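You operate a simulated robot arm through the tools that you are given. There is no shell and no other tool. Be economical: measure what you need, move in short steps, check, and stop when the job is done.

You are at the controls of a simulated robot arm. One attempt, no reset.

TASK
Run the spool marked x1 out in yellow cup 6, then stand it in grey cup 6.
Fine: take it from the grey cups; feed lever over to spools for the run and back to coil after. Where these are worked on the way, their far stop is far enough and under half their travel is too little: feed lever.

The check looks at the end state, three seconds after you hand in, the way a careful person would. Anything else that was tipped, shoved, dropped, spilled or broken makes it a failure.

THE ROBOT
A 7-joint arm with a two-finger parallel gripper, fixed in place. Base frame: the origin is at the foot of the arm, x ahead of it, y to its left, z up. Lengths are in m, angles in degrees, forces in N, time in s.
With the tool pointing down near the work surface it reaches from about 0.12 to 0.5 m from the base axis. Its first joint turns from -66.0 to 66.0 degrees. Payload 2.4 kg.
The TCP is the grasp point between the finger pads, 0.03 m short of the fingertips. In the tool frame z runs along the fingers and y along their closing line. The gripper opens to 0.094 m. The fingers are 0.028 m wide and 0.01 m thick; the gripper's body (0.05 by 0.096 m) begins 0.055 m behind the TCP.
Orientation is told as [roll, pitch, yaw] about the base's x, y, z axes, in that order, counted from this pose: with the fingers straight down and closing along the base's y, the tool's x points along the base's -x, its y along +y and its z along -z.

THE INTERFACE
- The arm moves only by the tool send_rows. Its argument "commands" is a list of rows, each a list of 3 entries, a list of its own where there are three numbers: the shift along the tool's x, y, z in m, then the turn, a rotation vector about the tool's x, y, z in rad, then the opening, from 0 (shut) to 1 (fully open). In form: [[[tx, ty, tz], [rx, ry, rz], hand], ...]. A call has 1 to 8 rows; each row is the pose to reach, as a shift and turn from the pose commanded when the call began, along the tool's axes at that moment. A row lasts 0.2 s, in which the tool goes at most 0.05 m and 8.6 degrees; a call with a longer step from one row to the next is refused whole, and so is a gripper value outside its range. Where a pose cannot be reached the arm comes as near as it can. A force on the tool above 60 N (or 10 N above the force at the start of the call, whichever is more), or a blocked arm, ends the call early, and 0.2 s more pass. Each finger travels about 0.153 m/s and halts on what it meets, pressing with about 35 N; the grip force reading is that of the motor and also rises with nothing between the fingers. The clock runs only during rows and for 0.2 s after the last one: add rows that repeat a pose to give the fingers time. It gives the time, the measured TCP pose, the force on the tool (base axes), the opening and the grip force at its end, in the units of the frame above (readings bear some noise), with the torque about the TCP (base axes, N m) and any sound that the robot's microphone picked up, and new pictures: "views" is both (left out), scene, wrist or none.
- Cameras (640 x 400 px; columns grow to the right, rows downward): "scene" is fixed at [0.0189, 0.4606, 1.4486]; the picture's right is [-0.90, -0.43, 0.00], its down [-0.22, 0.47, -0.86] and it looks along [0.37, -0.77, -0.52] (base axes); focal length 340 px, centre (320, 200). "wrist" rides on the gripper at [0.076, 0.014, -0.102] in the tool frame; the picture's right is [-0.18, 0.98, 0.00], its down [-0.75, -0.14, -0.64] and it looks along [-0.63, -0.12, 0.77] (tool axes); focal length 243 px, centre (320, 200). There is no depth. A picture from a camera that has moved, and an enlarged one, comes with that camera's place and axes in the base frame and with its lens.
- zoom(camera, box): a new picture of the part [left, top, right, bottom] of that camera's present view, enlarged. It takes no simulated time.
- sign_off(): hands the job in; it is judged then, once.

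Go step by step. Nothing tells you positions but the pictures and the camera data: compare them with the known pose of the tool, close in by small moves and look again before you grip or let go. The budget is 120 turns and 200 pictures, counting those below and the enlarged ones. Unless the task says otherwise, let go and move clear before handing in, and close with one line.

The tools are called after "Call:" as name(argument=value, ...) on one line, values as JSON. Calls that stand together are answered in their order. send_rows: Moves the arm, as the interface text tells. Its arguments: {"type":"object","properties":{"commands":{"type":"array"},"views":{"type":"string","enum":["both","scene","wrist","none"]}},"required":["commands"]} The other tools are called the same way: zoom (camera, box) takes an enlarged picture of a part of a camera's view; sign_off () hands the job in.

At the start:

```text
t: 0.0
tool_pos: [0.2887, -0.2105, 1.2062]
orientation: [0.1, -0.1, 0.0]
ft_force: [0.0, -0.2, 0.1]
wrist_torque: [0.02, -0.01, 0.01]
width: 0.094
grip_force: 0.1
```

scene: 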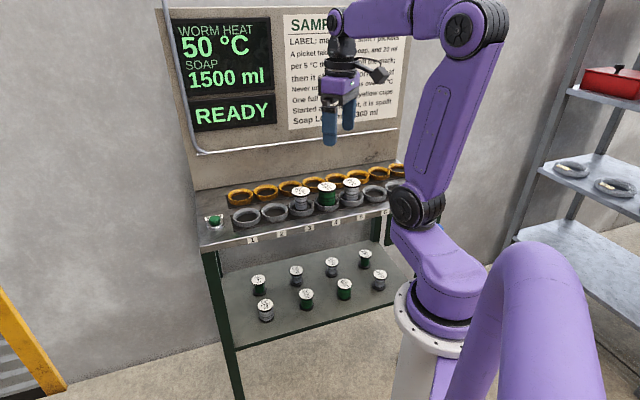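
wrist: 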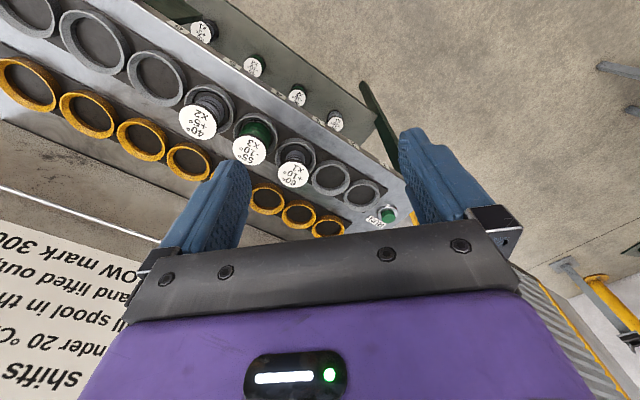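

I see a bench with a row of yellow cups behind grey cups, three spools in the grey cups, a sign and a display. I'll read the sign and the labels first.

Call:
zoom(camera="scene", box=[160, 0, 420, 160])

Call:
zoom(camera="scene", box=[190, 150, 410, 260])

Call:
zoom(camera="wrist", box=[140, 60, 420, 250])

```text
2.46 times, centred on (290, 80) of scene
camera zoom: at [0.0189, 0.4606, 1.4486], right [-0.9, -0.43, 0.0], down [-0.22, 0.47, -0.86], along [0.37, -0.77, -0.52], focal length 838 px, centre (394, 495)
```

zoom: 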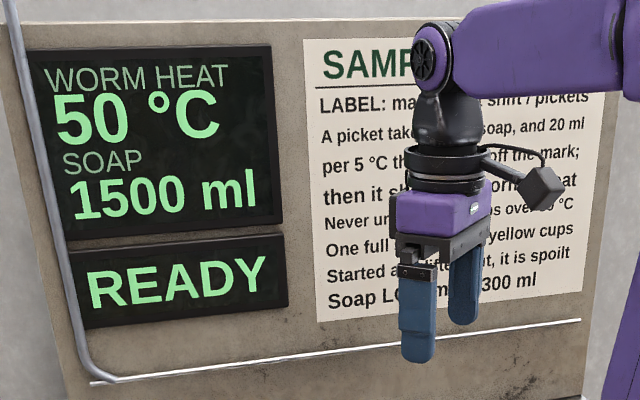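

```text
2.91 times, centred on (300, 205) of scene
camera zoom: at [0.0189, 0.4606, 1.4486], right [-0.9, -0.43, 0.0], down [-0.22, 0.47, -0.86], along [0.37, -0.77, -0.52], focal length 990 px, centre (378, 186)
```

zoom: 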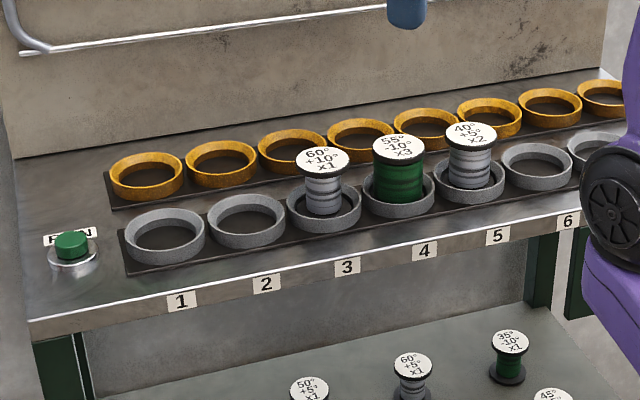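

```text
2.11 times, centred on (280, 155) of wrist
camera zoom: at [0.2141, -0.1956, 1.3083], right [0.18, 0.98, 0.0], down [0.75, -0.14, 0.64], along [0.63, -0.12, -0.77], focal length 511 px, centre (404, 295)
```

zoom: 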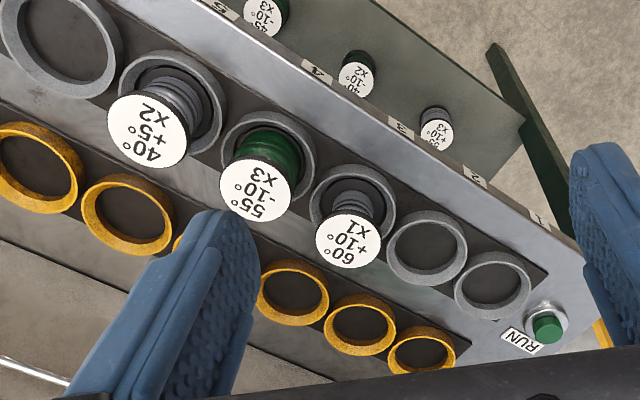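

The sign is partly hidden. The x1 spool (60°, +10°) stands in grey cup 3, around (0.44, -0.285), and the row runs diagonally at about 45°. I'll turn the tool to face the bench and look for the feed lever.

Call:
send_rows(commands=[[[0, 0, 0], [0, 0, 0.13], 1], [[0, 0, 0], [0, 0, 0.26], 1], [[0, 0, 0], [0, 0, 0.39], 1], [[0, 0, 0], [0, 0, 0.52], 1], [[0, 0, 0], [0, 0, 0.65], 1], [[0, 0, 0], [0, 0, 0.785], 1]])

```text
t: 1.4
tool_pos: [0.2876, -0.2109, 1.2057]
orientation: [0.1, 0.0, -45.1]
ft_force: [0.4, 0.6, -0.9]
wrist_torque: [0.03, 0.03, 0.02]
width: 0.0935
grip_force: 0.0
camera wrist: at [0.2467, -0.1461, 1.3082], right [0.83, 0.56, 0.0], down [0.43, -0.63, 0.64], along [0.36, -0.53, -0.77], focal length 243 px, centre (320, 200)
```

scene: 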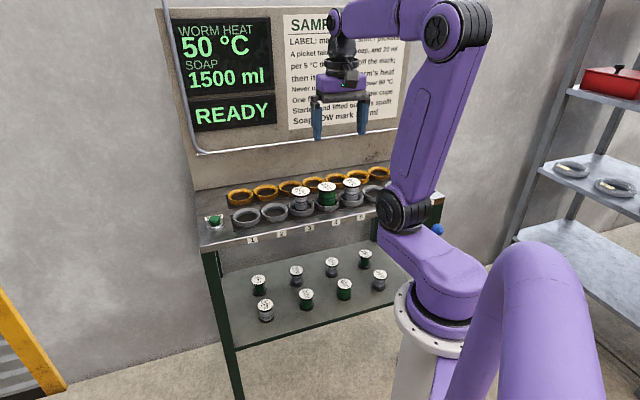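
wrist: 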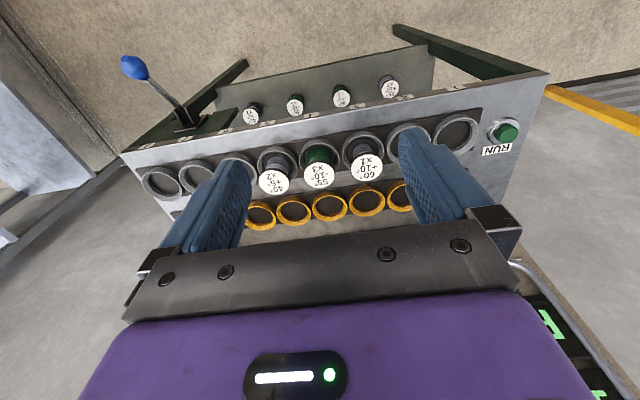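

The feed lever, with a blue knob, is on the right end at the front of the bench. I'll zoom in on it and on the sign.

Call:
zoom(camera="wrist", box=[90, 30, 290, 170])

Call:
zoom(camera="scene", box=[370, 190, 470, 260])

Call:
zoom(camera="scene", box=[270, 10, 420, 140])

```text
2.86 times, centred on (190, 100) of wrist
camera zoom: at [0.2467, -0.1461, 1.3082], right [0.83, 0.56, 0.0], down [0.43, -0.63, 0.64], along [0.36, -0.53, -0.77], focal length 693 px, centre (691, 486)
```

zoom: 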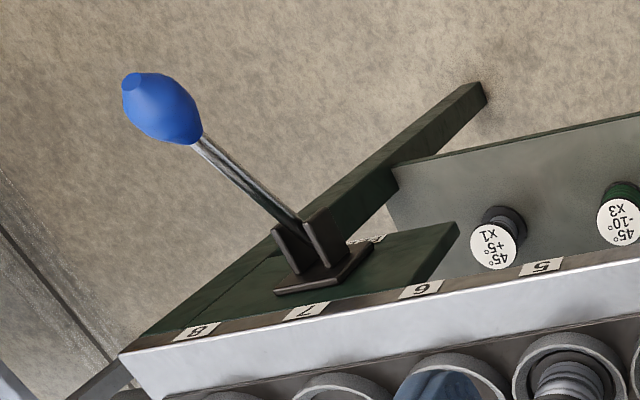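

```text
5.71 times, centred on (420, 225) of scene
camera zoom: at [0.0189, 0.4606, 1.4486], right [-0.9, -0.43, 0.0], down [-0.22, 0.47, -0.86], along [0.37, -0.77, -0.52], focal length 1945 px, centre (-251, 57)
```

zoom: 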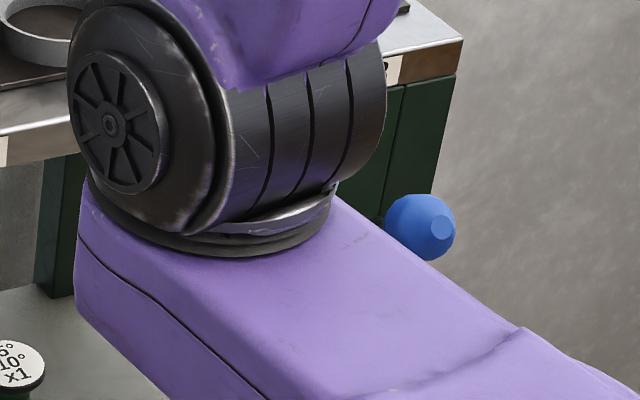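

```text
3.08 times, centred on (345, 75) of scene
camera zoom: at [0.0189, 0.4606, 1.4486], right [-0.9, -0.43, 0.0], down [-0.22, 0.47, -0.86], along [0.37, -0.77, -0.52], focal length 1047 px, centre (243, 585)
```

zoom: 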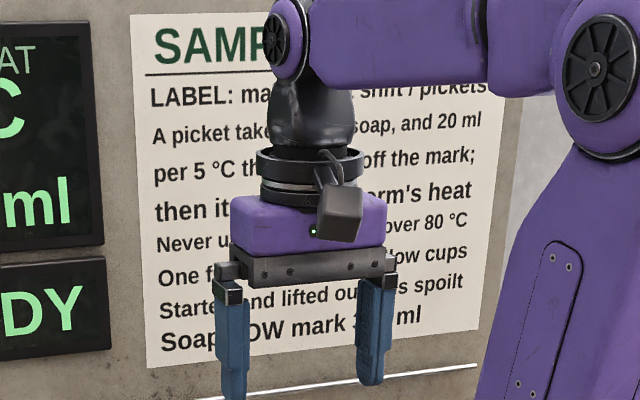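

The lever knob is at about (0.06, -0.375, 0.89), with its pivot on the bench front. I'll move the camera closer to read its labels.

Call:
send_rows(commands=[[[0, -0.04, 0.025], [0, 0, 0], 1], [[0, -0.08, 0.05], [0, 0, 0], 1], [[0, -0.12, 0.075], [0, 0, 0], 1]])

```text
t: 2.2
tool_pos: [0.2054, -0.2962, 1.1297]
orientation: [-0.1, 0.0, -45.0]
ft_force: [-0.2, 0.6, -0.3]
wrist_torque: [0.03, 0.0, 0.01]
width: 0.0938
grip_force: 0.0
camera wrist: at [0.1626, -0.2312, 1.2328], right [0.82, 0.57, 0.0], down [0.43, -0.63, 0.64], along [0.36, -0.53, -0.77], focal length 243 px, centre (320, 200)
```

scene: 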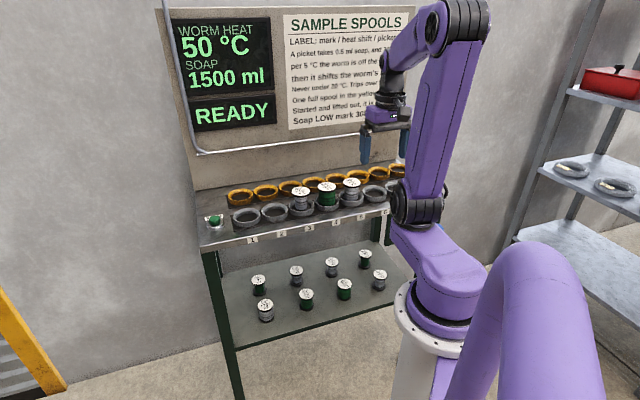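
wrist: 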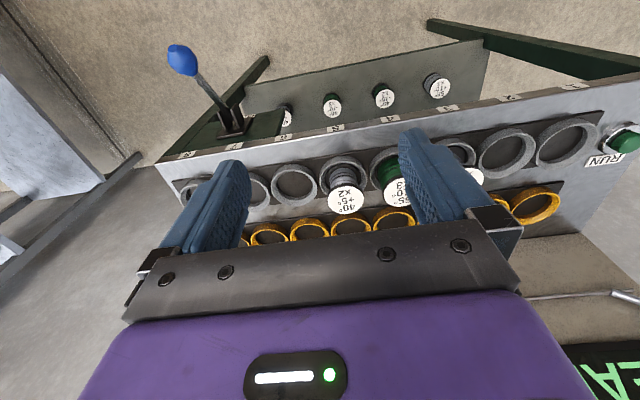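

Call:
zoom(camera="wrist", box=[140, 30, 310, 170])

Call:
zoom(camera="scene", box=[280, 10, 420, 130])

```text
2.86 times, centred on (225, 100) of wrist
camera zoom: at [0.1626, -0.2312, 1.2328], right [0.82, 0.57, 0.0], down [0.43, -0.63, 0.64], along [0.36, -0.53, -0.77], focal length 693 px, centre (591, 486)
```

zoom: 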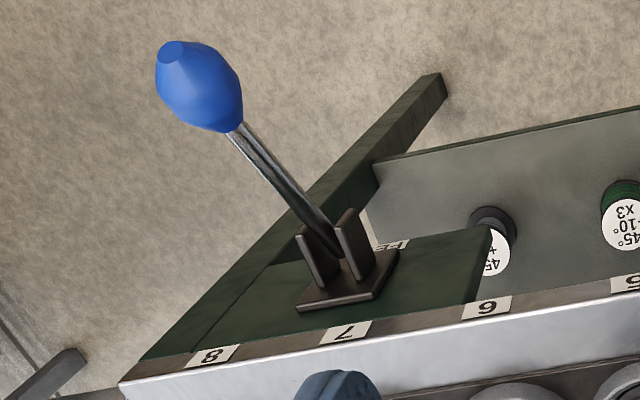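

```text
3.33 times, centred on (350, 70) of scene
camera zoom: at [0.0188, 0.4606, 1.4486], right [-0.9, -0.43, 0.0], down [-0.22, 0.47, -0.86], along [0.37, -0.77, -0.52], focal length 1134 px, centre (220, 633)
```

zoom: 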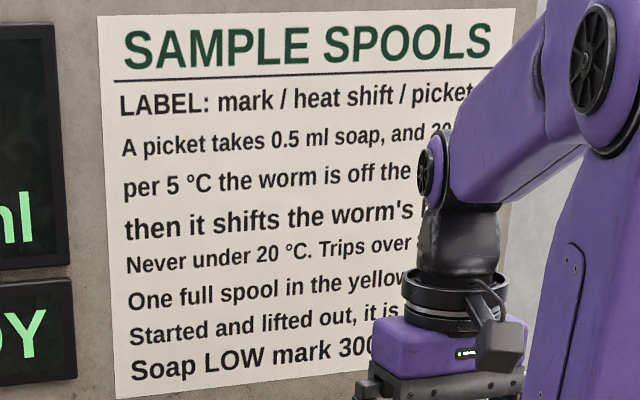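

The lever pivots up and down on the front panel under label 7, and it is now up. The sign gives low-heat and soap rules that this spool meets: mark 60, worm 50, soap 1500 ml. Next I'll hover over the x1 spool in grey cup 3.

Call:
send_rows(commands=[[[-0.027, 0.028, 0.013], [0, 0, 0], 1], [[-0.053, 0.057, 0.026], [0, 0, 0], 1], [[-0.08, 0.085, 0.04], [0, 0, 0], 1], [[-0.107, 0.113, 0.053], [0, 0, 0], 1], [[-0.133, 0.142, 0.066], [0, 0, 0], 1], [[-0.16, 0.17, 0.08], [0, 0, 0], 1], [[-0.16, 0.17, 0.08], [0, 0, 0], 1]])

```text
t: 3.8
tool_pos: [0.4381, -0.2878, 1.0485]
orientation: [0.0, 0.1, -45.0]
ft_force: [0.4, 0.3, 0.8]
wrist_torque: [-0.01, -0.01, 0.01]
width: 0.0939
grip_force: 0.0
camera wrist: at [0.3961, -0.223, 1.1517], right [0.83, 0.56, 0.0], down [0.43, -0.63, 0.64], along [0.36, -0.53, -0.77], focal length 243 px, centre (320, 200)
```

scene: 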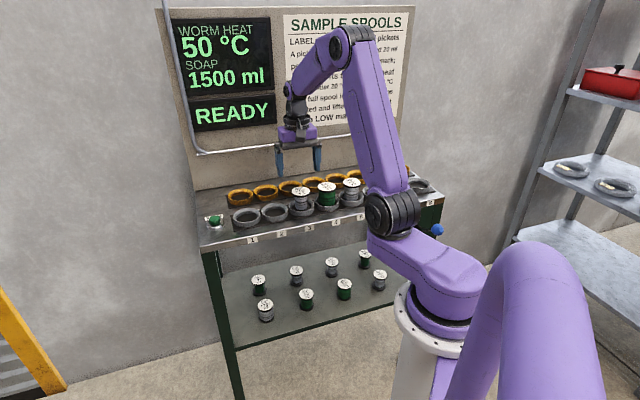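
wrist: 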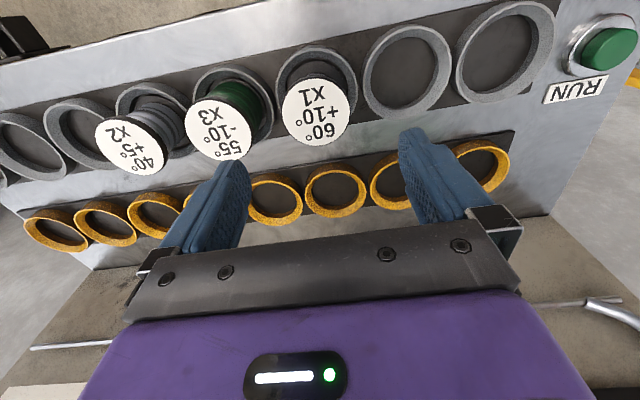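

The arm reaches this spot easily. I'll set the opening narrower so the fingers clear the neighbouring x3 spool, then descend partway and look.

Call:
send_rows(commands=[[[0.005, 0.001, 0.0], [0, 0, 0], 0.74], [[0.005, 0.001, 0.03], [0, 0, 0], 0.74], [[0.005, 0.001, 0.06], [0, 0, 0], 0.74], [[0.005, 0.001, 0.06], [0, 0, 0], 0.74]])

Call:
zoom(camera="scene", box=[240, 120, 400, 220])

```text
t: 4.8
tool_pos: [0.4348, -0.284, 0.9881]
orientation: [0.0, 0.0, -45.1]
ft_force: [0.1, -0.1, -0.3]
wrist_torque: [0.02, -0.01, 0.03]
width: 0.0696
grip_force: 0.1
camera wrist: at [0.393, -0.2196, 1.091], right [0.82, 0.57, 0.0], down [0.43, -0.63, 0.64], along [0.36, -0.53, -0.77], focal length 243 px, centre (320, 200)
```

scene: 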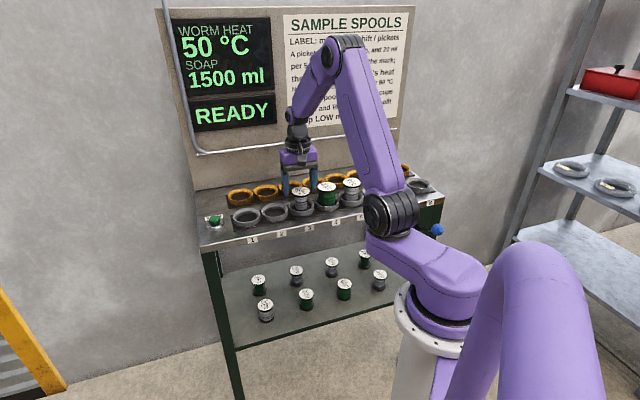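
wrist: 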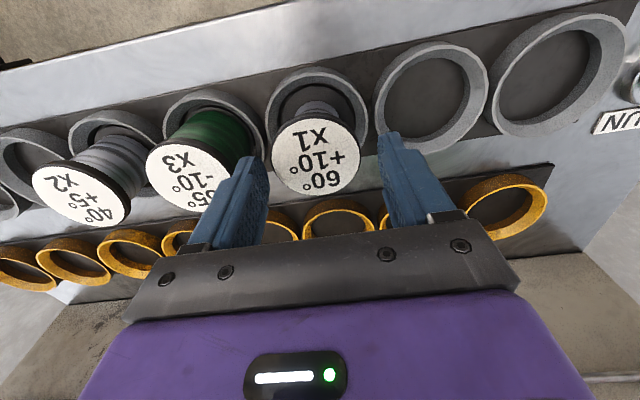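

```text
4.00 times, centred on (320, 170) of scene
camera zoom: at [0.0189, 0.4606, 1.4486], right [-0.9, -0.43, 0.0], down [-0.22, 0.47, -0.86], along [0.37, -0.77, -0.52], focal length 1361 px, centre (320, 320)
```

zoom: 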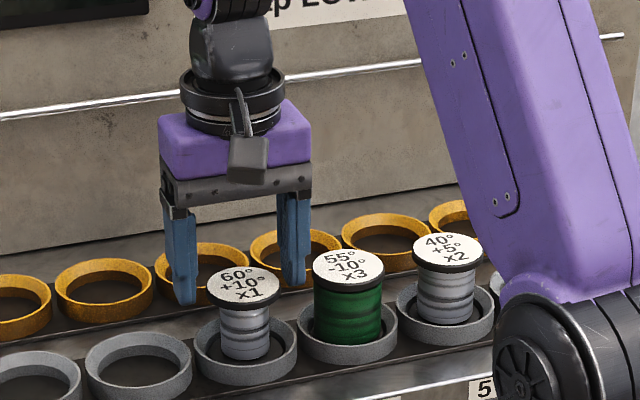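

The fingers are centred on the spool. I'll descend to flange height and close.

Call:
send_rows(commands=[[[0, 0, 0.025], [0, 0, 0], 0.74], [[0, 0, 0.044], [0, 0, 0], 0.74], [[0, 0, 0.044], [0, 0, 0], 0.4], [[0, 0, 0.044], [0, 0, 0], 0.4], [[0, 0, 0.044], [0, 0, 0], 0.4]])

```text
t: 6.0
tool_pos: [0.4352, -0.2848, 0.9504]
orientation: [0.1, -0.5, -45.0]
ft_force: [-10.5, 4.1, 58.9]
wrist_torque: [0.0, 1.21, -0.17]
width: 0.0581
grip_force: 17.8
camera wrist: at [0.392, -0.22, 1.0522], right [0.83, 0.56, 0.0], down [0.43, -0.63, 0.65], along [0.37, -0.53, -0.76], focal length 243 px, centre (320, 200)
```

scene: 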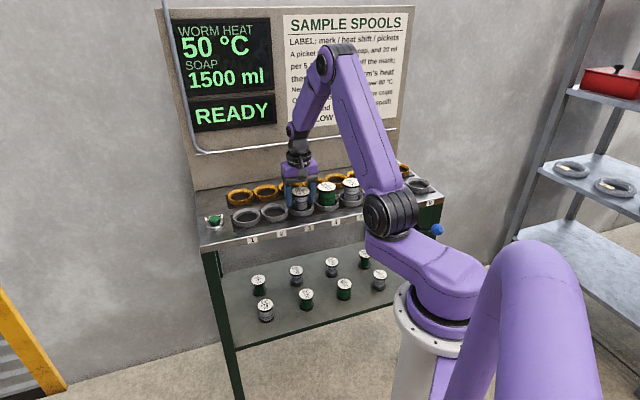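
wrist: 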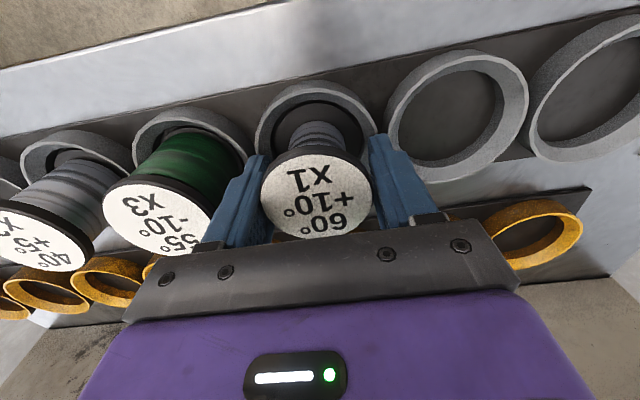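

The fingertips touched the cup rim, which is at about z 0.92. I'll ease up a little and close on the flange.

Call:
send_rows(commands=[[[0, 0, -0.01], [0, 0, 0], 0.62], [[0, 0, -0.01], [0, 0, 0], 0.4], [[0, 0, -0.01], [0, 0, 0], 0.4], [[0, 0, -0.01], [0, 0, 0], 0.4]])

Call:
zoom(camera="scene", box=[240, 120, 400, 220])

```text
t: 7.0
tool_pos: [0.4352, -0.2847, 0.9557]
orientation: [0.0, 0.1, -45.1]
ft_force: [-0.3, -1.0, -0.6]
wrist_torque: [0.0, -0.03, 0.0]
width: 0.0531
grip_force: 35.4
camera wrist: at [0.3924, -0.2199, 1.0595], right [0.82, 0.57, 0.0], down [0.43, -0.63, 0.64], along [0.36, -0.53, -0.77], focal length 243 px, centre (320, 200)
```

scene: 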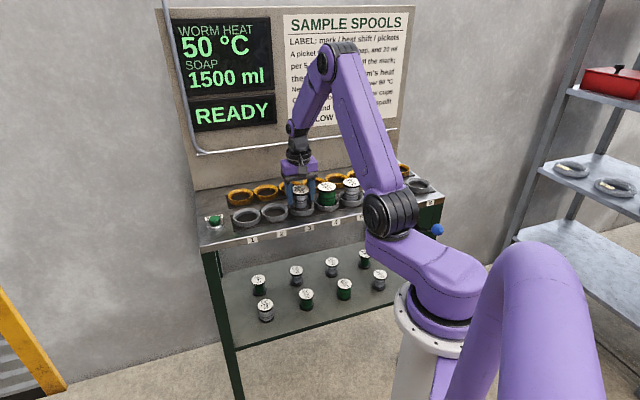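
wrist: 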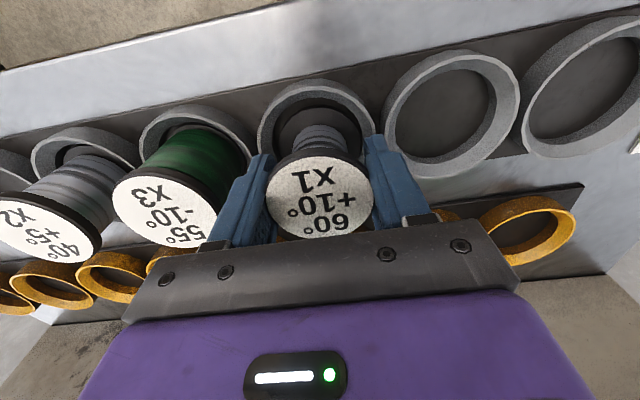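

```text
4.00 times, centred on (320, 170) of scene
camera zoom: at [0.0189, 0.4606, 1.4486], right [-0.9, -0.43, 0.0], down [-0.22, 0.47, -0.86], along [0.37, -0.77, -0.52], focal length 1361 px, centre (320, 320)
```

zoom: 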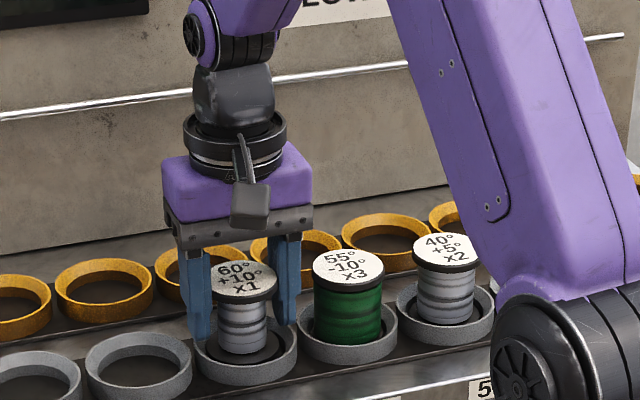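

The spool is gripped (width 0.053, 35 N). I'll lift it clear and look.

Call:
send_rows(commands=[[[0, 0, -0.03], [0, 0, 0], 0.4], [[0, 0, -0.07], [0, 0, 0], 0.4], [[0, 0, -0.11], [0, 0, 0], 0.4], [[0, 0, -0.14], [0, 0, 0], 0.4], [[0, 0, -0.14], [0, 0, 0], 0.4]])

Call:
zoom(camera="scene", box=[200, 120, 440, 270])

```text
t: 8.2
tool_pos: [0.4335, -0.2851, 1.1003]
orientation: [0.0, 0.0, -44.9]
ft_force: [0.3, -0.3, -1.3]
wrist_torque: [-0.04, 0.0, -0.01]
width: 0.0531
grip_force: 34.9
camera wrist: at [0.3912, -0.2211, 1.2018], right [0.83, 0.56, 0.0], down [0.43, -0.63, 0.64], along [0.36, -0.53, -0.77], focal length 243 px, centre (320, 200)
```

scene: 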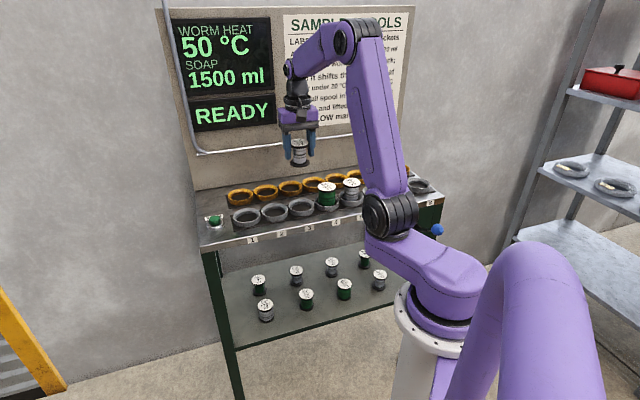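
wrist: 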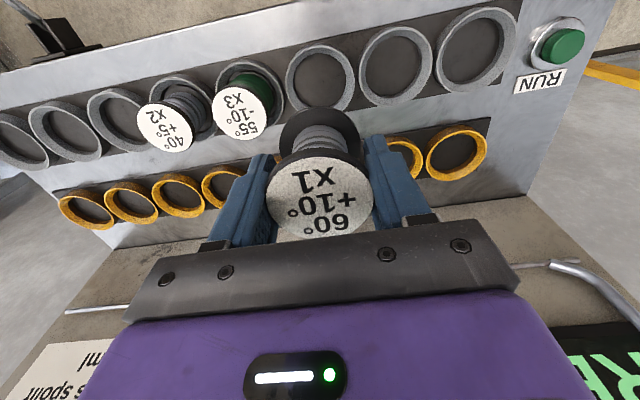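

```text
2.67 times, centred on (320, 195) of scene
camera zoom: at [0.0189, 0.4606, 1.4486], right [-0.9, -0.43, 0.0], down [-0.22, 0.47, -0.86], along [0.37, -0.77, -0.52], focal length 908 px, centre (320, 213)
```

zoom: 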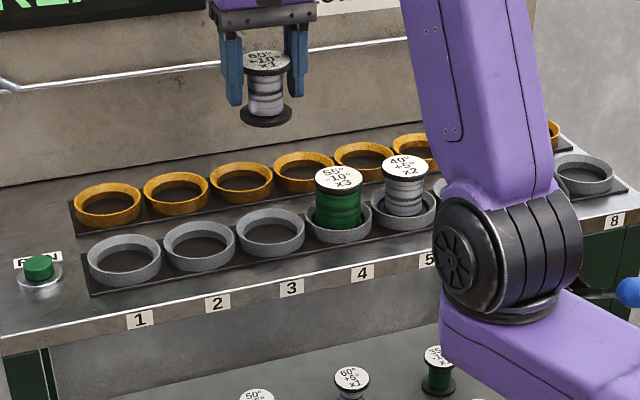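

The spool hangs upright. I'll carry it over towards yellow cup 6 at height and take another look before lowering.

Call:
send_rows(commands=[[[-0.0155, -0.041, 0], [0, 0, 0], 0.4], [[-0.031, -0.081, 0], [0, 0, 0], 0.4], [[-0.046, -0.122, 0], [0, 0, 0], 0.4], [[-0.061, -0.163, 0], [0, 0, 0], 0.4], [[-0.077, -0.203, 0], [0, 0, 0], 0.4], [[-0.092, -0.244, 0], [0, 0, 0], 0.4], [[-0.092, -0.244, 0], [0, 0, 0], 0.4]])

Call:
zoom(camera="scene", box=[200, 120, 440, 270])

```text
t: 9.8
tool_pos: [0.325, -0.5236, 1.0977]
orientation: [0.0, -0.1, -44.9]
ft_force: [-0.4, 0.2, -1.2]
wrist_torque: [0.02, -0.01, -0.01]
width: 0.0533
grip_force: 35.0
camera wrist: at [0.2825, -0.4599, 1.2009], right [0.82, 0.57, 0.0], down [0.43, -0.63, 0.64], along [0.36, -0.53, -0.77], focal length 243 px, centre (320, 200)
```

scene: 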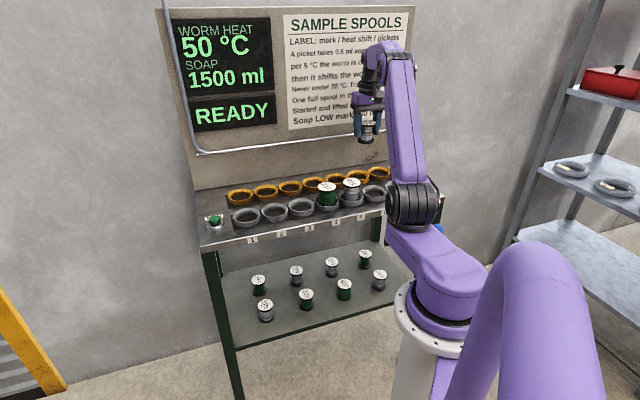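
wrist: 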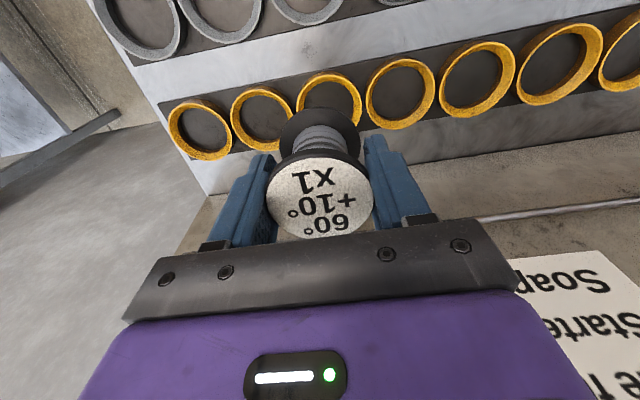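

```text
2.67 times, centred on (320, 195) of scene
camera zoom: at [0.0189, 0.4605, 1.4486], right [-0.9, -0.43, 0.0], down [-0.22, 0.47, -0.86], along [0.37, -0.77, -0.52], focal length 908 px, centre (320, 213)
```

zoom: 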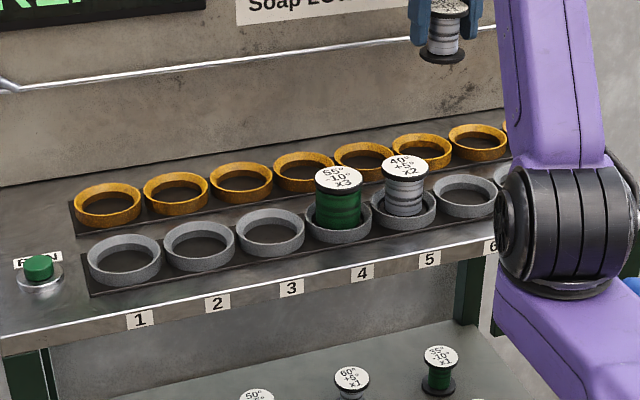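

Yellow cup 6 is the third from the right end of its row; I put its centre at about u −0.134, n −0.630 along and across the bench. I'll shift over it and lower partway to verify.

Call:
send_rows(commands=[[[-0.0295, 0.006, 0], [0, 0, 0], 0.4], [[-0.0295, 0.006, 0.035], [0, 0, 0], 0.4], [[-0.0295, 0.006, 0.07], [0, 0, 0], 0.4], [[-0.0295, 0.006, 0.085], [0, 0, 0], 0.4], [[-0.0295, 0.006, 0.085], [0, 0, 0], 0.4]])

Call:
zoom(camera="scene", box=[300, 120, 440, 220])

```text
t: 11.0
tool_pos: [0.3537, -0.5388, 1.0113]
orientation: [0.0, 0.0, -45.1]
ft_force: [-0.4, 1.1, -0.6]
wrist_torque: [0.04, -0.03, 0.01]
width: 0.0531
grip_force: 35.1
camera wrist: at [0.3111, -0.475, 1.114], right [0.82, 0.57, 0.0], down [0.43, -0.63, 0.64], along [0.36, -0.53, -0.77], focal length 243 px, centre (320, 200)
```

scene: 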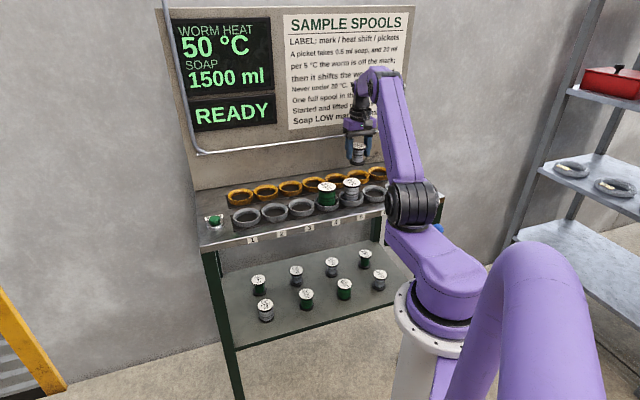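
wrist: 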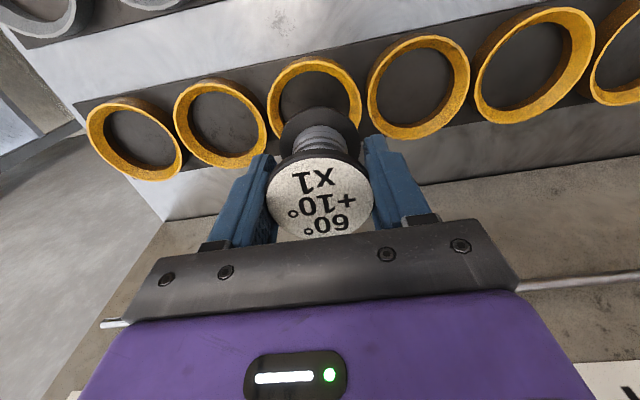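

```text
4.00 times, centred on (370, 170) of scene
camera zoom: at [0.0189, 0.4605, 1.4486], right [-0.9, -0.43, 0.0], down [-0.22, 0.47, -0.86], along [0.37, -0.77, -0.52], focal length 1361 px, centre (120, 320)
```

zoom: 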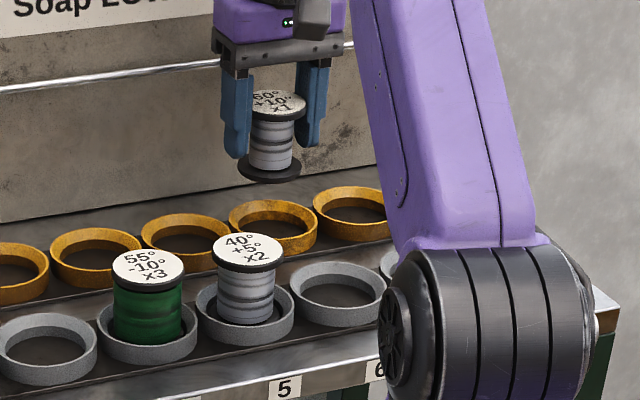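

Alignment with yellow cup 6 looks right to within a couple of mm. I'll lower to just above seating height.

Call:
send_rows(commands=[[[0, -0.002, 0.025], [0, 0, 0], 0.4], [[0, -0.002, 0.042], [0, 0, 0], 0.4], [[0, -0.002, 0.042], [0, 0, 0], 0.4]])

Call:
zoom(camera="scene", box=[310, 130, 410, 200])

```text
t: 11.8
tool_pos: [0.3514, -0.5401, 0.9693]
orientation: [0.0, 0.1, -45.0]
ft_force: [-0.5, -0.9, -1.2]
wrist_torque: [0.02, -0.03, 0.02]
width: 0.0534
grip_force: 35.0
camera wrist: at [0.3089, -0.4761, 1.0725], right [0.82, 0.57, 0.0], down [0.43, -0.63, 0.64], along [0.36, -0.53, -0.77], focal length 243 px, centre (320, 200)
```

scene: 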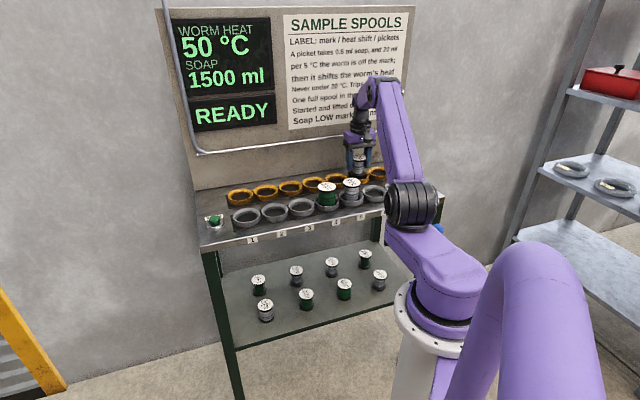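
wrist: 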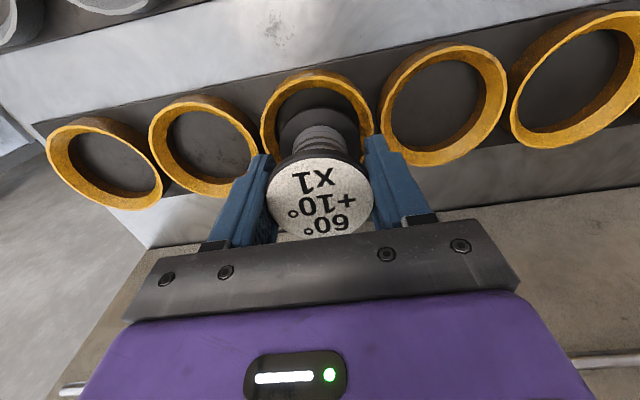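

```text
5.71 times, centred on (360, 165) of scene
camera zoom: at [0.0189, 0.4605, 1.4486], right [-0.9, -0.43, 0.0], down [-0.22, 0.47, -0.86], along [0.37, -0.77, -0.52], focal length 1945 px, centre (91, 400)
```

zoom: 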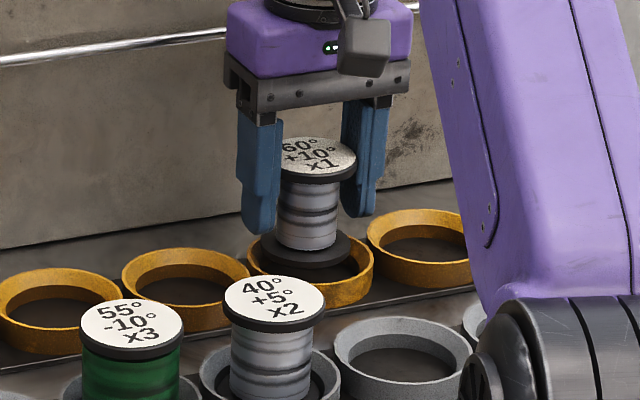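

The spool bottom is entering the cup nearly centred. I'll lower it the last 13 mm with a tiny correction.

Call:
send_rows(commands=[[[0, -0.0015, 0.007], [0, 0, 0], 0.4], [[0, -0.0015, 0.013], [0, 0, 0], 0.4], [[0, -0.0015, 0.013], [0, 0, 0], 0.4]], views="wrist")

Call:
zoom(camera="scene", box=[310, 130, 410, 200])

```text
t: 12.6
tool_pos: [0.349, -0.541, 0.9584]
orientation: [0.0, 0.0, -45.1]
ft_force: [-7.5, 8.8, 16.5]
wrist_torque: [0.09, 0.03, 0.0]
width: 0.0532
grip_force: 34.8
camera wrist: at [0.3071, -0.4759, 1.0606], right [0.83, 0.56, 0.0], down [0.43, -0.63, 0.64], along [0.36, -0.53, -0.77], focal length 243 px, centre (320, 200)
```

wrist: 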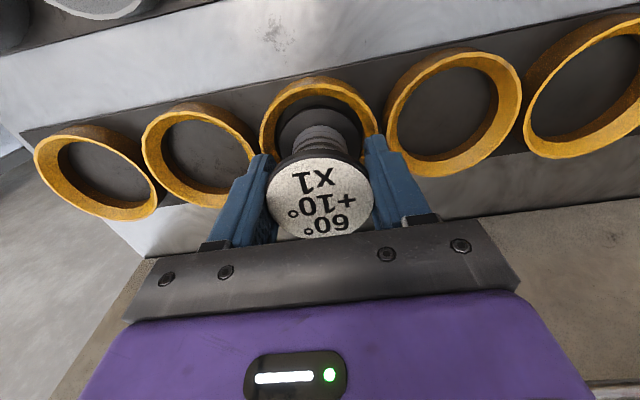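

```text
5.71 times, centred on (360, 165) of scene
camera zoom: at [0.0184, 0.4611, 1.4484], right [-0.9, -0.43, 0.0], down [-0.22, 0.47, -0.86], along [0.37, -0.77, -0.52], focal length 1945 px, centre (91, 400)
```

zoom: 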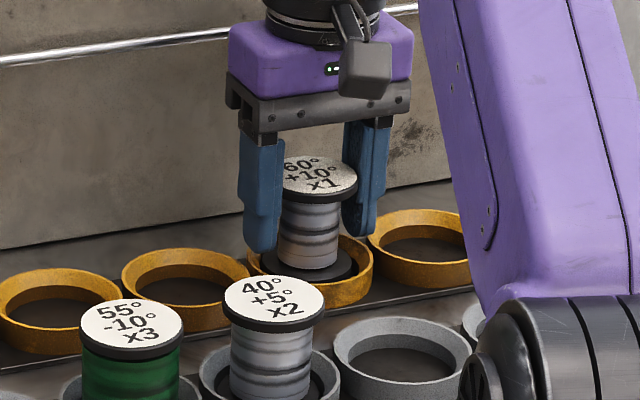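

The spool touches the back wall of the cup (force towards the robot). I'll lift 4 mm, shift 4 mm towards the robot and set it down again.

Call:
send_rows(commands=[[[0, 0, -0.005], [0, 0, 0], 0.4], [[0.004, 0, -0.005], [0, 0, 0], 0.4], [[0.004, 0, 0], [0, 0, 0], 0.4], [[0.004, 0, 0.001], [0, 0, 0], 0.4]], views="wrist")

Call:
zoom(camera="scene", box=[310, 130, 410, 200])

```text
t: 13.6
tool_pos: [0.3471, -0.5376, 0.9559]
orientation: [0.0, 0.0, -45.0]
ft_force: [-0.8, -1.0, -0.5]
wrist_torque: [-0.01, -0.02, -0.01]
width: 0.0532
grip_force: 35.1
camera wrist: at [0.304, -0.4738, 1.0589], right [0.82, 0.57, 0.0], down [0.43, -0.63, 0.64], along [0.36, -0.53, -0.77], focal length 243 px, centre (320, 200)
```

wrist: 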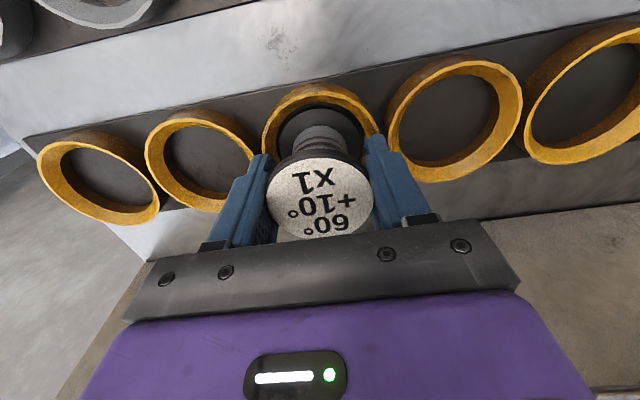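

```text
5.71 times, centred on (360, 165) of scene
camera zoom: at [0.0189, 0.4605, 1.4486], right [-0.9, -0.43, 0.0], down [-0.22, 0.47, -0.86], along [0.37, -0.77, -0.52], focal length 1945 px, centre (91, 400)
```

zoom: 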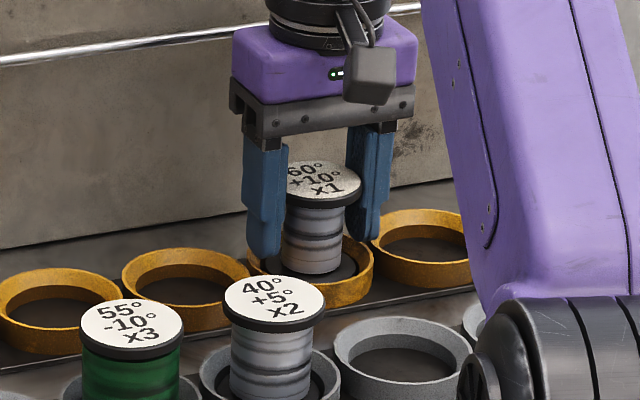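

The side force is gone. I'll go down a few more mm to find the floor.

Call:
send_rows(commands=[[[0, 0, 0.0015], [0, 0, 0], 0.4], [[0, 0, 0.003], [0, 0, 0], 0.4]], views="none")

```text
t: 14.2
tool_pos: [0.3461, -0.5384, 0.9535]
orientation: [0.1, 0.0, -45.0]
ft_force: [-0.2, 0.3, 0.6]
wrist_torque: [0.04, 0.01, 0.0]
width: 0.0535
grip_force: 34.7
```

Call:
send_rows(commands=[[[0, 0, 0.001], [0, 0, 0], 0.4], [[0, 0, 0.002], [0, 0, 0], 0.4]], views="none")

```text
t: 14.8
tool_pos: [0.3465, -0.5377, 0.9531]
orientation: [-0.1, -0.2, -45.0]
ft_force: [-2.4, 4.8, 21.7]
wrist_torque: [0.56, 0.38, -0.01]
width: 0.0535
grip_force: 34.7
```

It is seated on the floor of the cup now. I'll release by opening gently and lift away.

Call:
send_rows(commands=[[[0, 0, -0.001], [0, 0, 0], 0.4], [[0, 0, -0.001], [0, 0, 0], 0.75], [[0, 0, -0.001], [0, 0, 0], 0.75], [[0, 0, -0.02], [0, 0, 0], 0.75], [[0, 0, -0.06], [0, 0, 0], 0.75], [[0, 0, -0.1], [0, 0, 0], 0.75], [[0, 0, -0.1], [0, 0, 0], 0.75]])

Call:
zoom(camera="scene", box=[310, 130, 410, 200])

```text
t: 16.4
tool_pos: [0.3457, -0.5361, 1.0501]
orientation: [0.0, 0.0, -45.0]
ft_force: [0.6, 0.8, -0.6]
wrist_torque: [-0.03, -0.02, 0.0]
width: 0.0705
grip_force: 0.0
camera wrist: at [0.3036, -0.4724, 1.1526], right [0.82, 0.57, 0.0], down [0.43, -0.63, 0.64], along [0.36, -0.53, -0.77], focal length 243 px, centre (320, 200)
```

scene: 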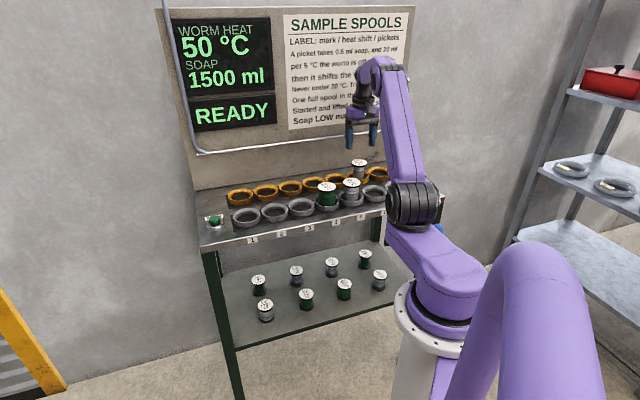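
wrist: 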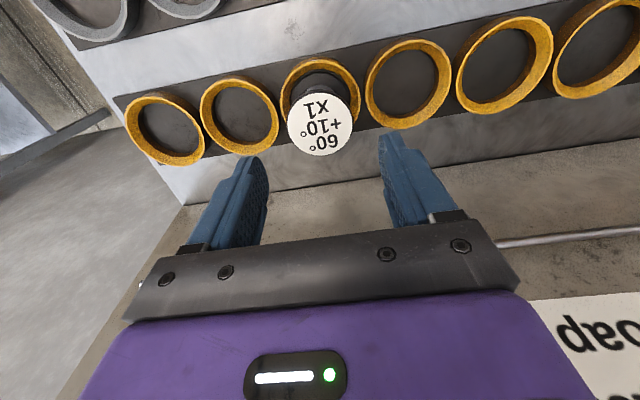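

```text
5.71 times, centred on (360, 165) of scene
camera zoom: at [0.0189, 0.4606, 1.4486], right [-0.9, -0.43, 0.0], down [-0.22, 0.47, -0.86], along [0.37, -0.77, -0.52], focal length 1945 px, centre (91, 400)
```

zoom: 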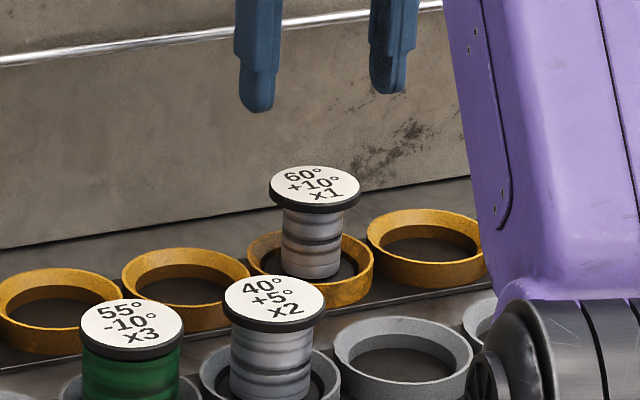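

The spool stands upright in yellow cup 6. Now I'll back off towards the lever and look at it.

Call:
send_rows(commands=[[[0.042, 0, -0.03], [0, 0, 0], 0.75], [[0.084, -0.01, -0.03], [0, 0, 0], 0.75], [[0.126, -0.025, -0.03], [0, 0, 0], 0.75], [[0.168, -0.04, -0.03], [0, 0, 0], 0.9], [[0.21, -0.055, -0.03], [0, 0, 0], 0.9], [[0.252, -0.07, -0.03], [0, 0, 0], 0.9], [[0.285, -0.09, -0.03], [0, 0, 0], 0.9], [[0.285, -0.09, -0.03], [0, 0, 0], 0.9]])

Call:
zoom(camera="wrist", box=[170, 0, 470, 180])

```text
refused: row 1 steps farther than a row can; nothing moved
```

```text
2.13 times, centred on (320, 90) of wrist
camera zoom: at [0.3036, -0.4724, 1.1526], right [0.82, 0.57, 0.0], down [0.43, -0.63, 0.64], along [0.36, -0.53, -0.77], focal length 518 px, centre (320, 435)
```

zoom: 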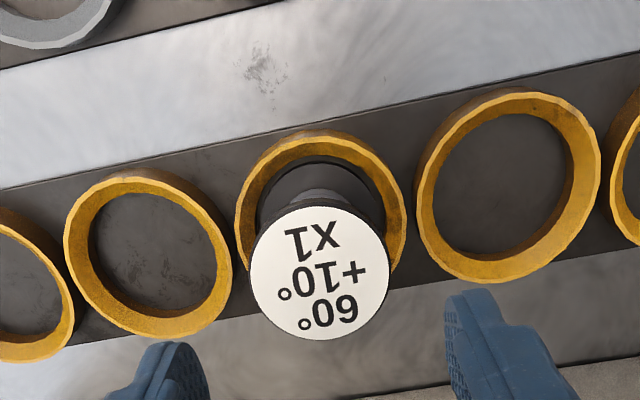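

The first step was just too long, so I'll resend it with smaller steps.

Call:
send_rows(commands=[[[0.035, 0, -0.03], [0, 0, 0], 0.75], [[0.077, -0.01, -0.03], [0, 0, 0], 0.75], [[0.12, -0.025, -0.03], [0, 0, 0], 0.75], [[0.163, -0.04, -0.03], [0, 0, 0], 0.9], [[0.206, -0.055, -0.03], [0, 0, 0], 0.9], [[0.248, -0.07, -0.03], [0, 0, 0], 0.9], [[0.285, -0.09, -0.03], [0, 0, 0], 0.9], [[0.285, -0.09, -0.03], [0, 0, 0], 0.9]])

Call:
zoom(camera="wrist", box=[170, 0, 470, 180])

```text
t: 18.2
tool_pos: [0.0805, -0.3997, 1.0821]
orientation: [-0.1, 0.0, -45.0]
ft_force: [0.2, -0.1, -0.1]
wrist_torque: [0.01, 0.02, -0.01]
width: 0.0846
grip_force: 0.0
camera wrist: at [0.0383, -0.3355, 1.185], right [0.82, 0.57, 0.0], down [0.43, -0.63, 0.64], along [0.36, -0.53, -0.77], focal length 243 px, centre (320, 200)
```

scene: 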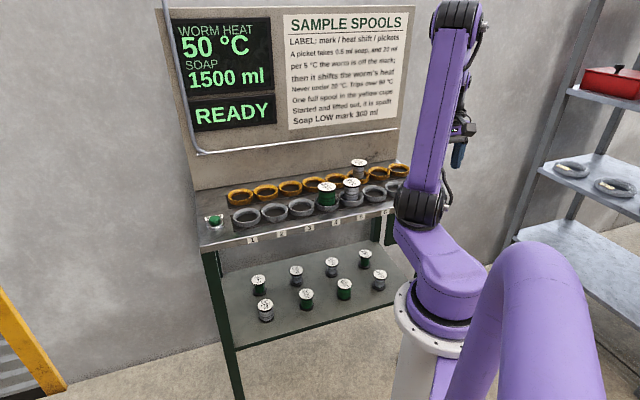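
wrist: 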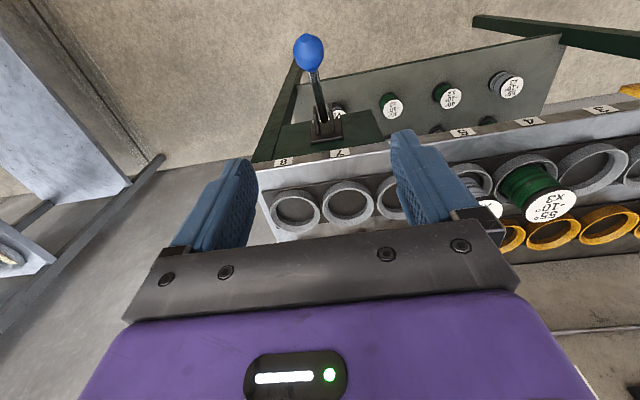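

```text
2.13 times, centred on (320, 90) of wrist
camera zoom: at [0.0383, -0.3355, 1.185], right [0.82, 0.57, 0.0], down [0.43, -0.63, 0.64], along [0.36, -0.53, -0.77], focal length 518 px, centre (320, 435)
```

zoom: 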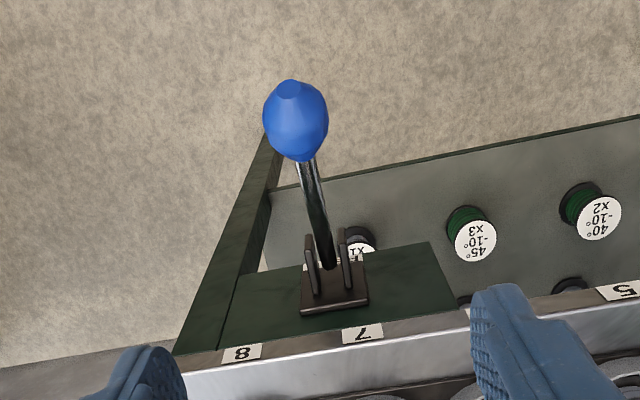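

Call:
zoom(camera="wrist", box=[270, 80, 390, 170])

Call:
zoom(camera="scene", box=[430, 190, 480, 230])

```text
4.44 times, centred on (330, 125) of wrist
camera zoom: at [0.0383, -0.3355, 1.185], right [0.82, 0.57, 0.0], down [0.43, -0.63, 0.64], along [0.36, -0.53, -0.77], focal length 1078 px, centre (276, 533)
```

zoom: 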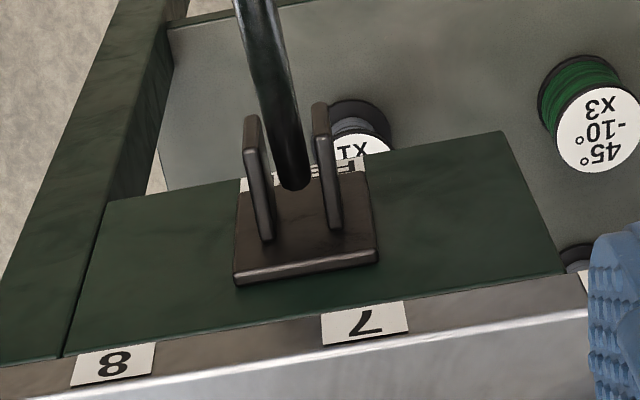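

```text
10.00 times, centred on (455, 210) of scene
camera zoom: at [0.0189, 0.4606, 1.4486], right [-0.9, -0.43, 0.0], down [-0.22, 0.47, -0.86], along [0.37, -0.77, -0.52], focal length 3403 px, centre (-1030, 100)
```

zoom: 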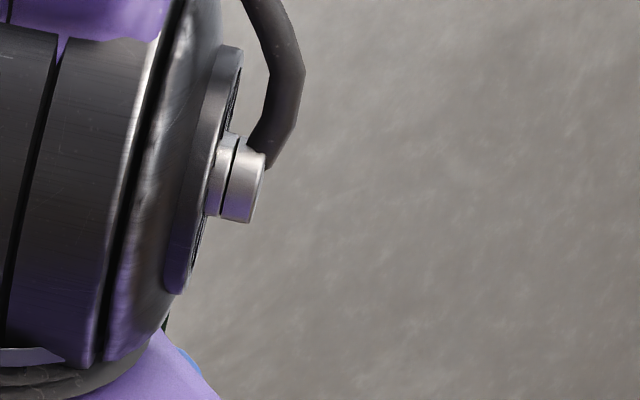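

The lever sits between two cheek plates and swings in the vertical plane perpendicular to the bench; the knob is at about (0.055, -0.377, 0.886). I'll come down over the knob with the fingers straddling it.

Call:
send_rows(commands=[[[0.034, -0.002, 0.02], [0, 0, 0], 0.9], [[0.034, -0.002, 0.06], [0, 0, 0], 0.9], [[0.034, -0.002, 0.1], [0, 0, 0], 0.9], [[0.034, -0.002, 0.12], [0, 0, 0], 0.9], [[0.034, -0.002, 0.12], [0, 0, 0], 0.9]])

```text
t: 19.4
tool_pos: [0.0561, -0.3771, 0.9604]
orientation: [0.0, 0.0, -45.0]
ft_force: [-0.7, 0.3, 0.1]
wrist_torque: [0.03, -0.01, -0.01]
width: 0.0846
grip_force: 0.1
camera wrist: at [0.0139, -0.3135, 1.0638], right [0.82, 0.57, 0.0], down [0.43, -0.63, 0.64], along [0.36, -0.53, -0.77], focal length 243 px, centre (320, 200)
```

scene: 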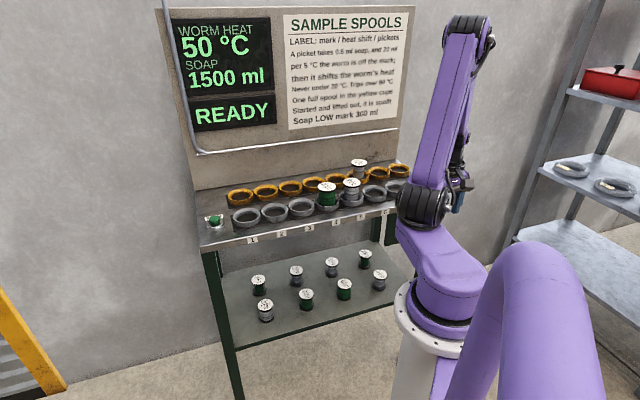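
wrist: 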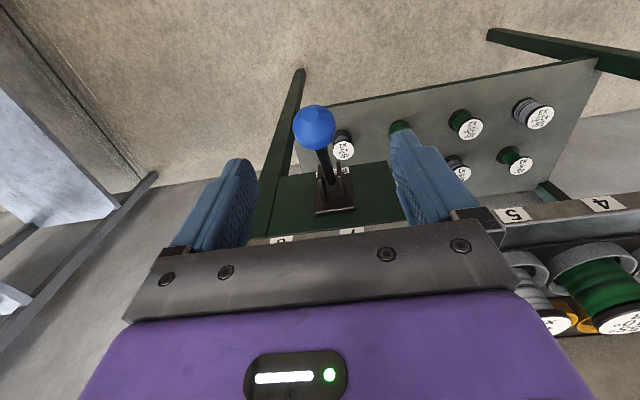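

The knob is centred. I'll lower onto it and grip.

Call:
send_rows(commands=[[[0.001, -0.003, 0.035], [0, 0, 0], 0.9], [[0.001, -0.003, 0.07], [0, 0, 0], 0.9], [[0.001, -0.003, 0.07], [0, 0, 0], 0.3], [[0.001, -0.003, 0.07], [0, 0, 0], 0.2], [[0.001, -0.003, 0.07], [0, 0, 0], 0.2]])

```text
t: 20.6
tool_pos: [0.0522, -0.3809, 0.8912]
orientation: [-0.1, -0.2, -45.1]
ft_force: [-17.0, -11.1, -15.1]
wrist_torque: [-0.29, 0.21, -0.12]
width: 0.0318
grip_force: 45.5
camera wrist: at [0.0106, -0.3155, 0.9932], right [0.83, 0.56, 0.0], down [0.43, -0.63, 0.64], along [0.36, -0.53, -0.76], focal length 243 px, centre (320, 200)
```

scene: 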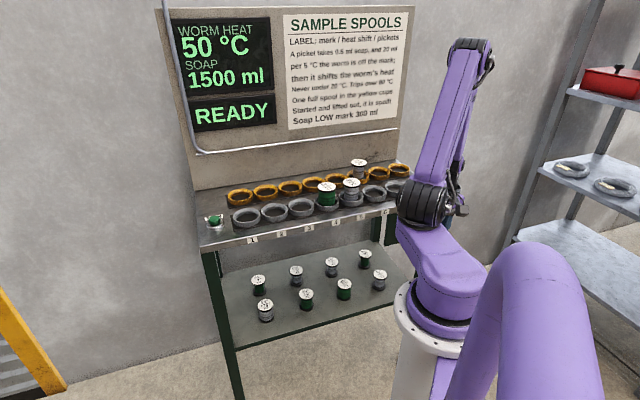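
wrist: 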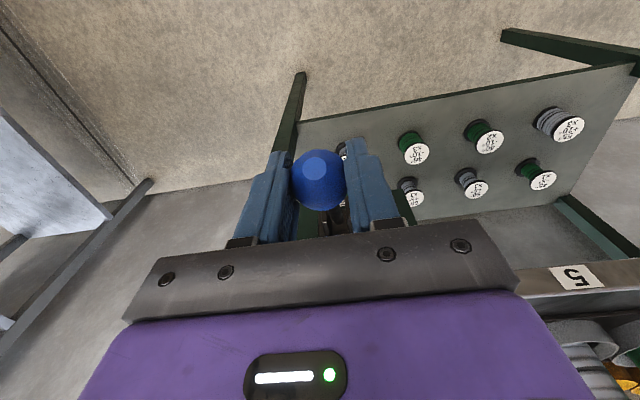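

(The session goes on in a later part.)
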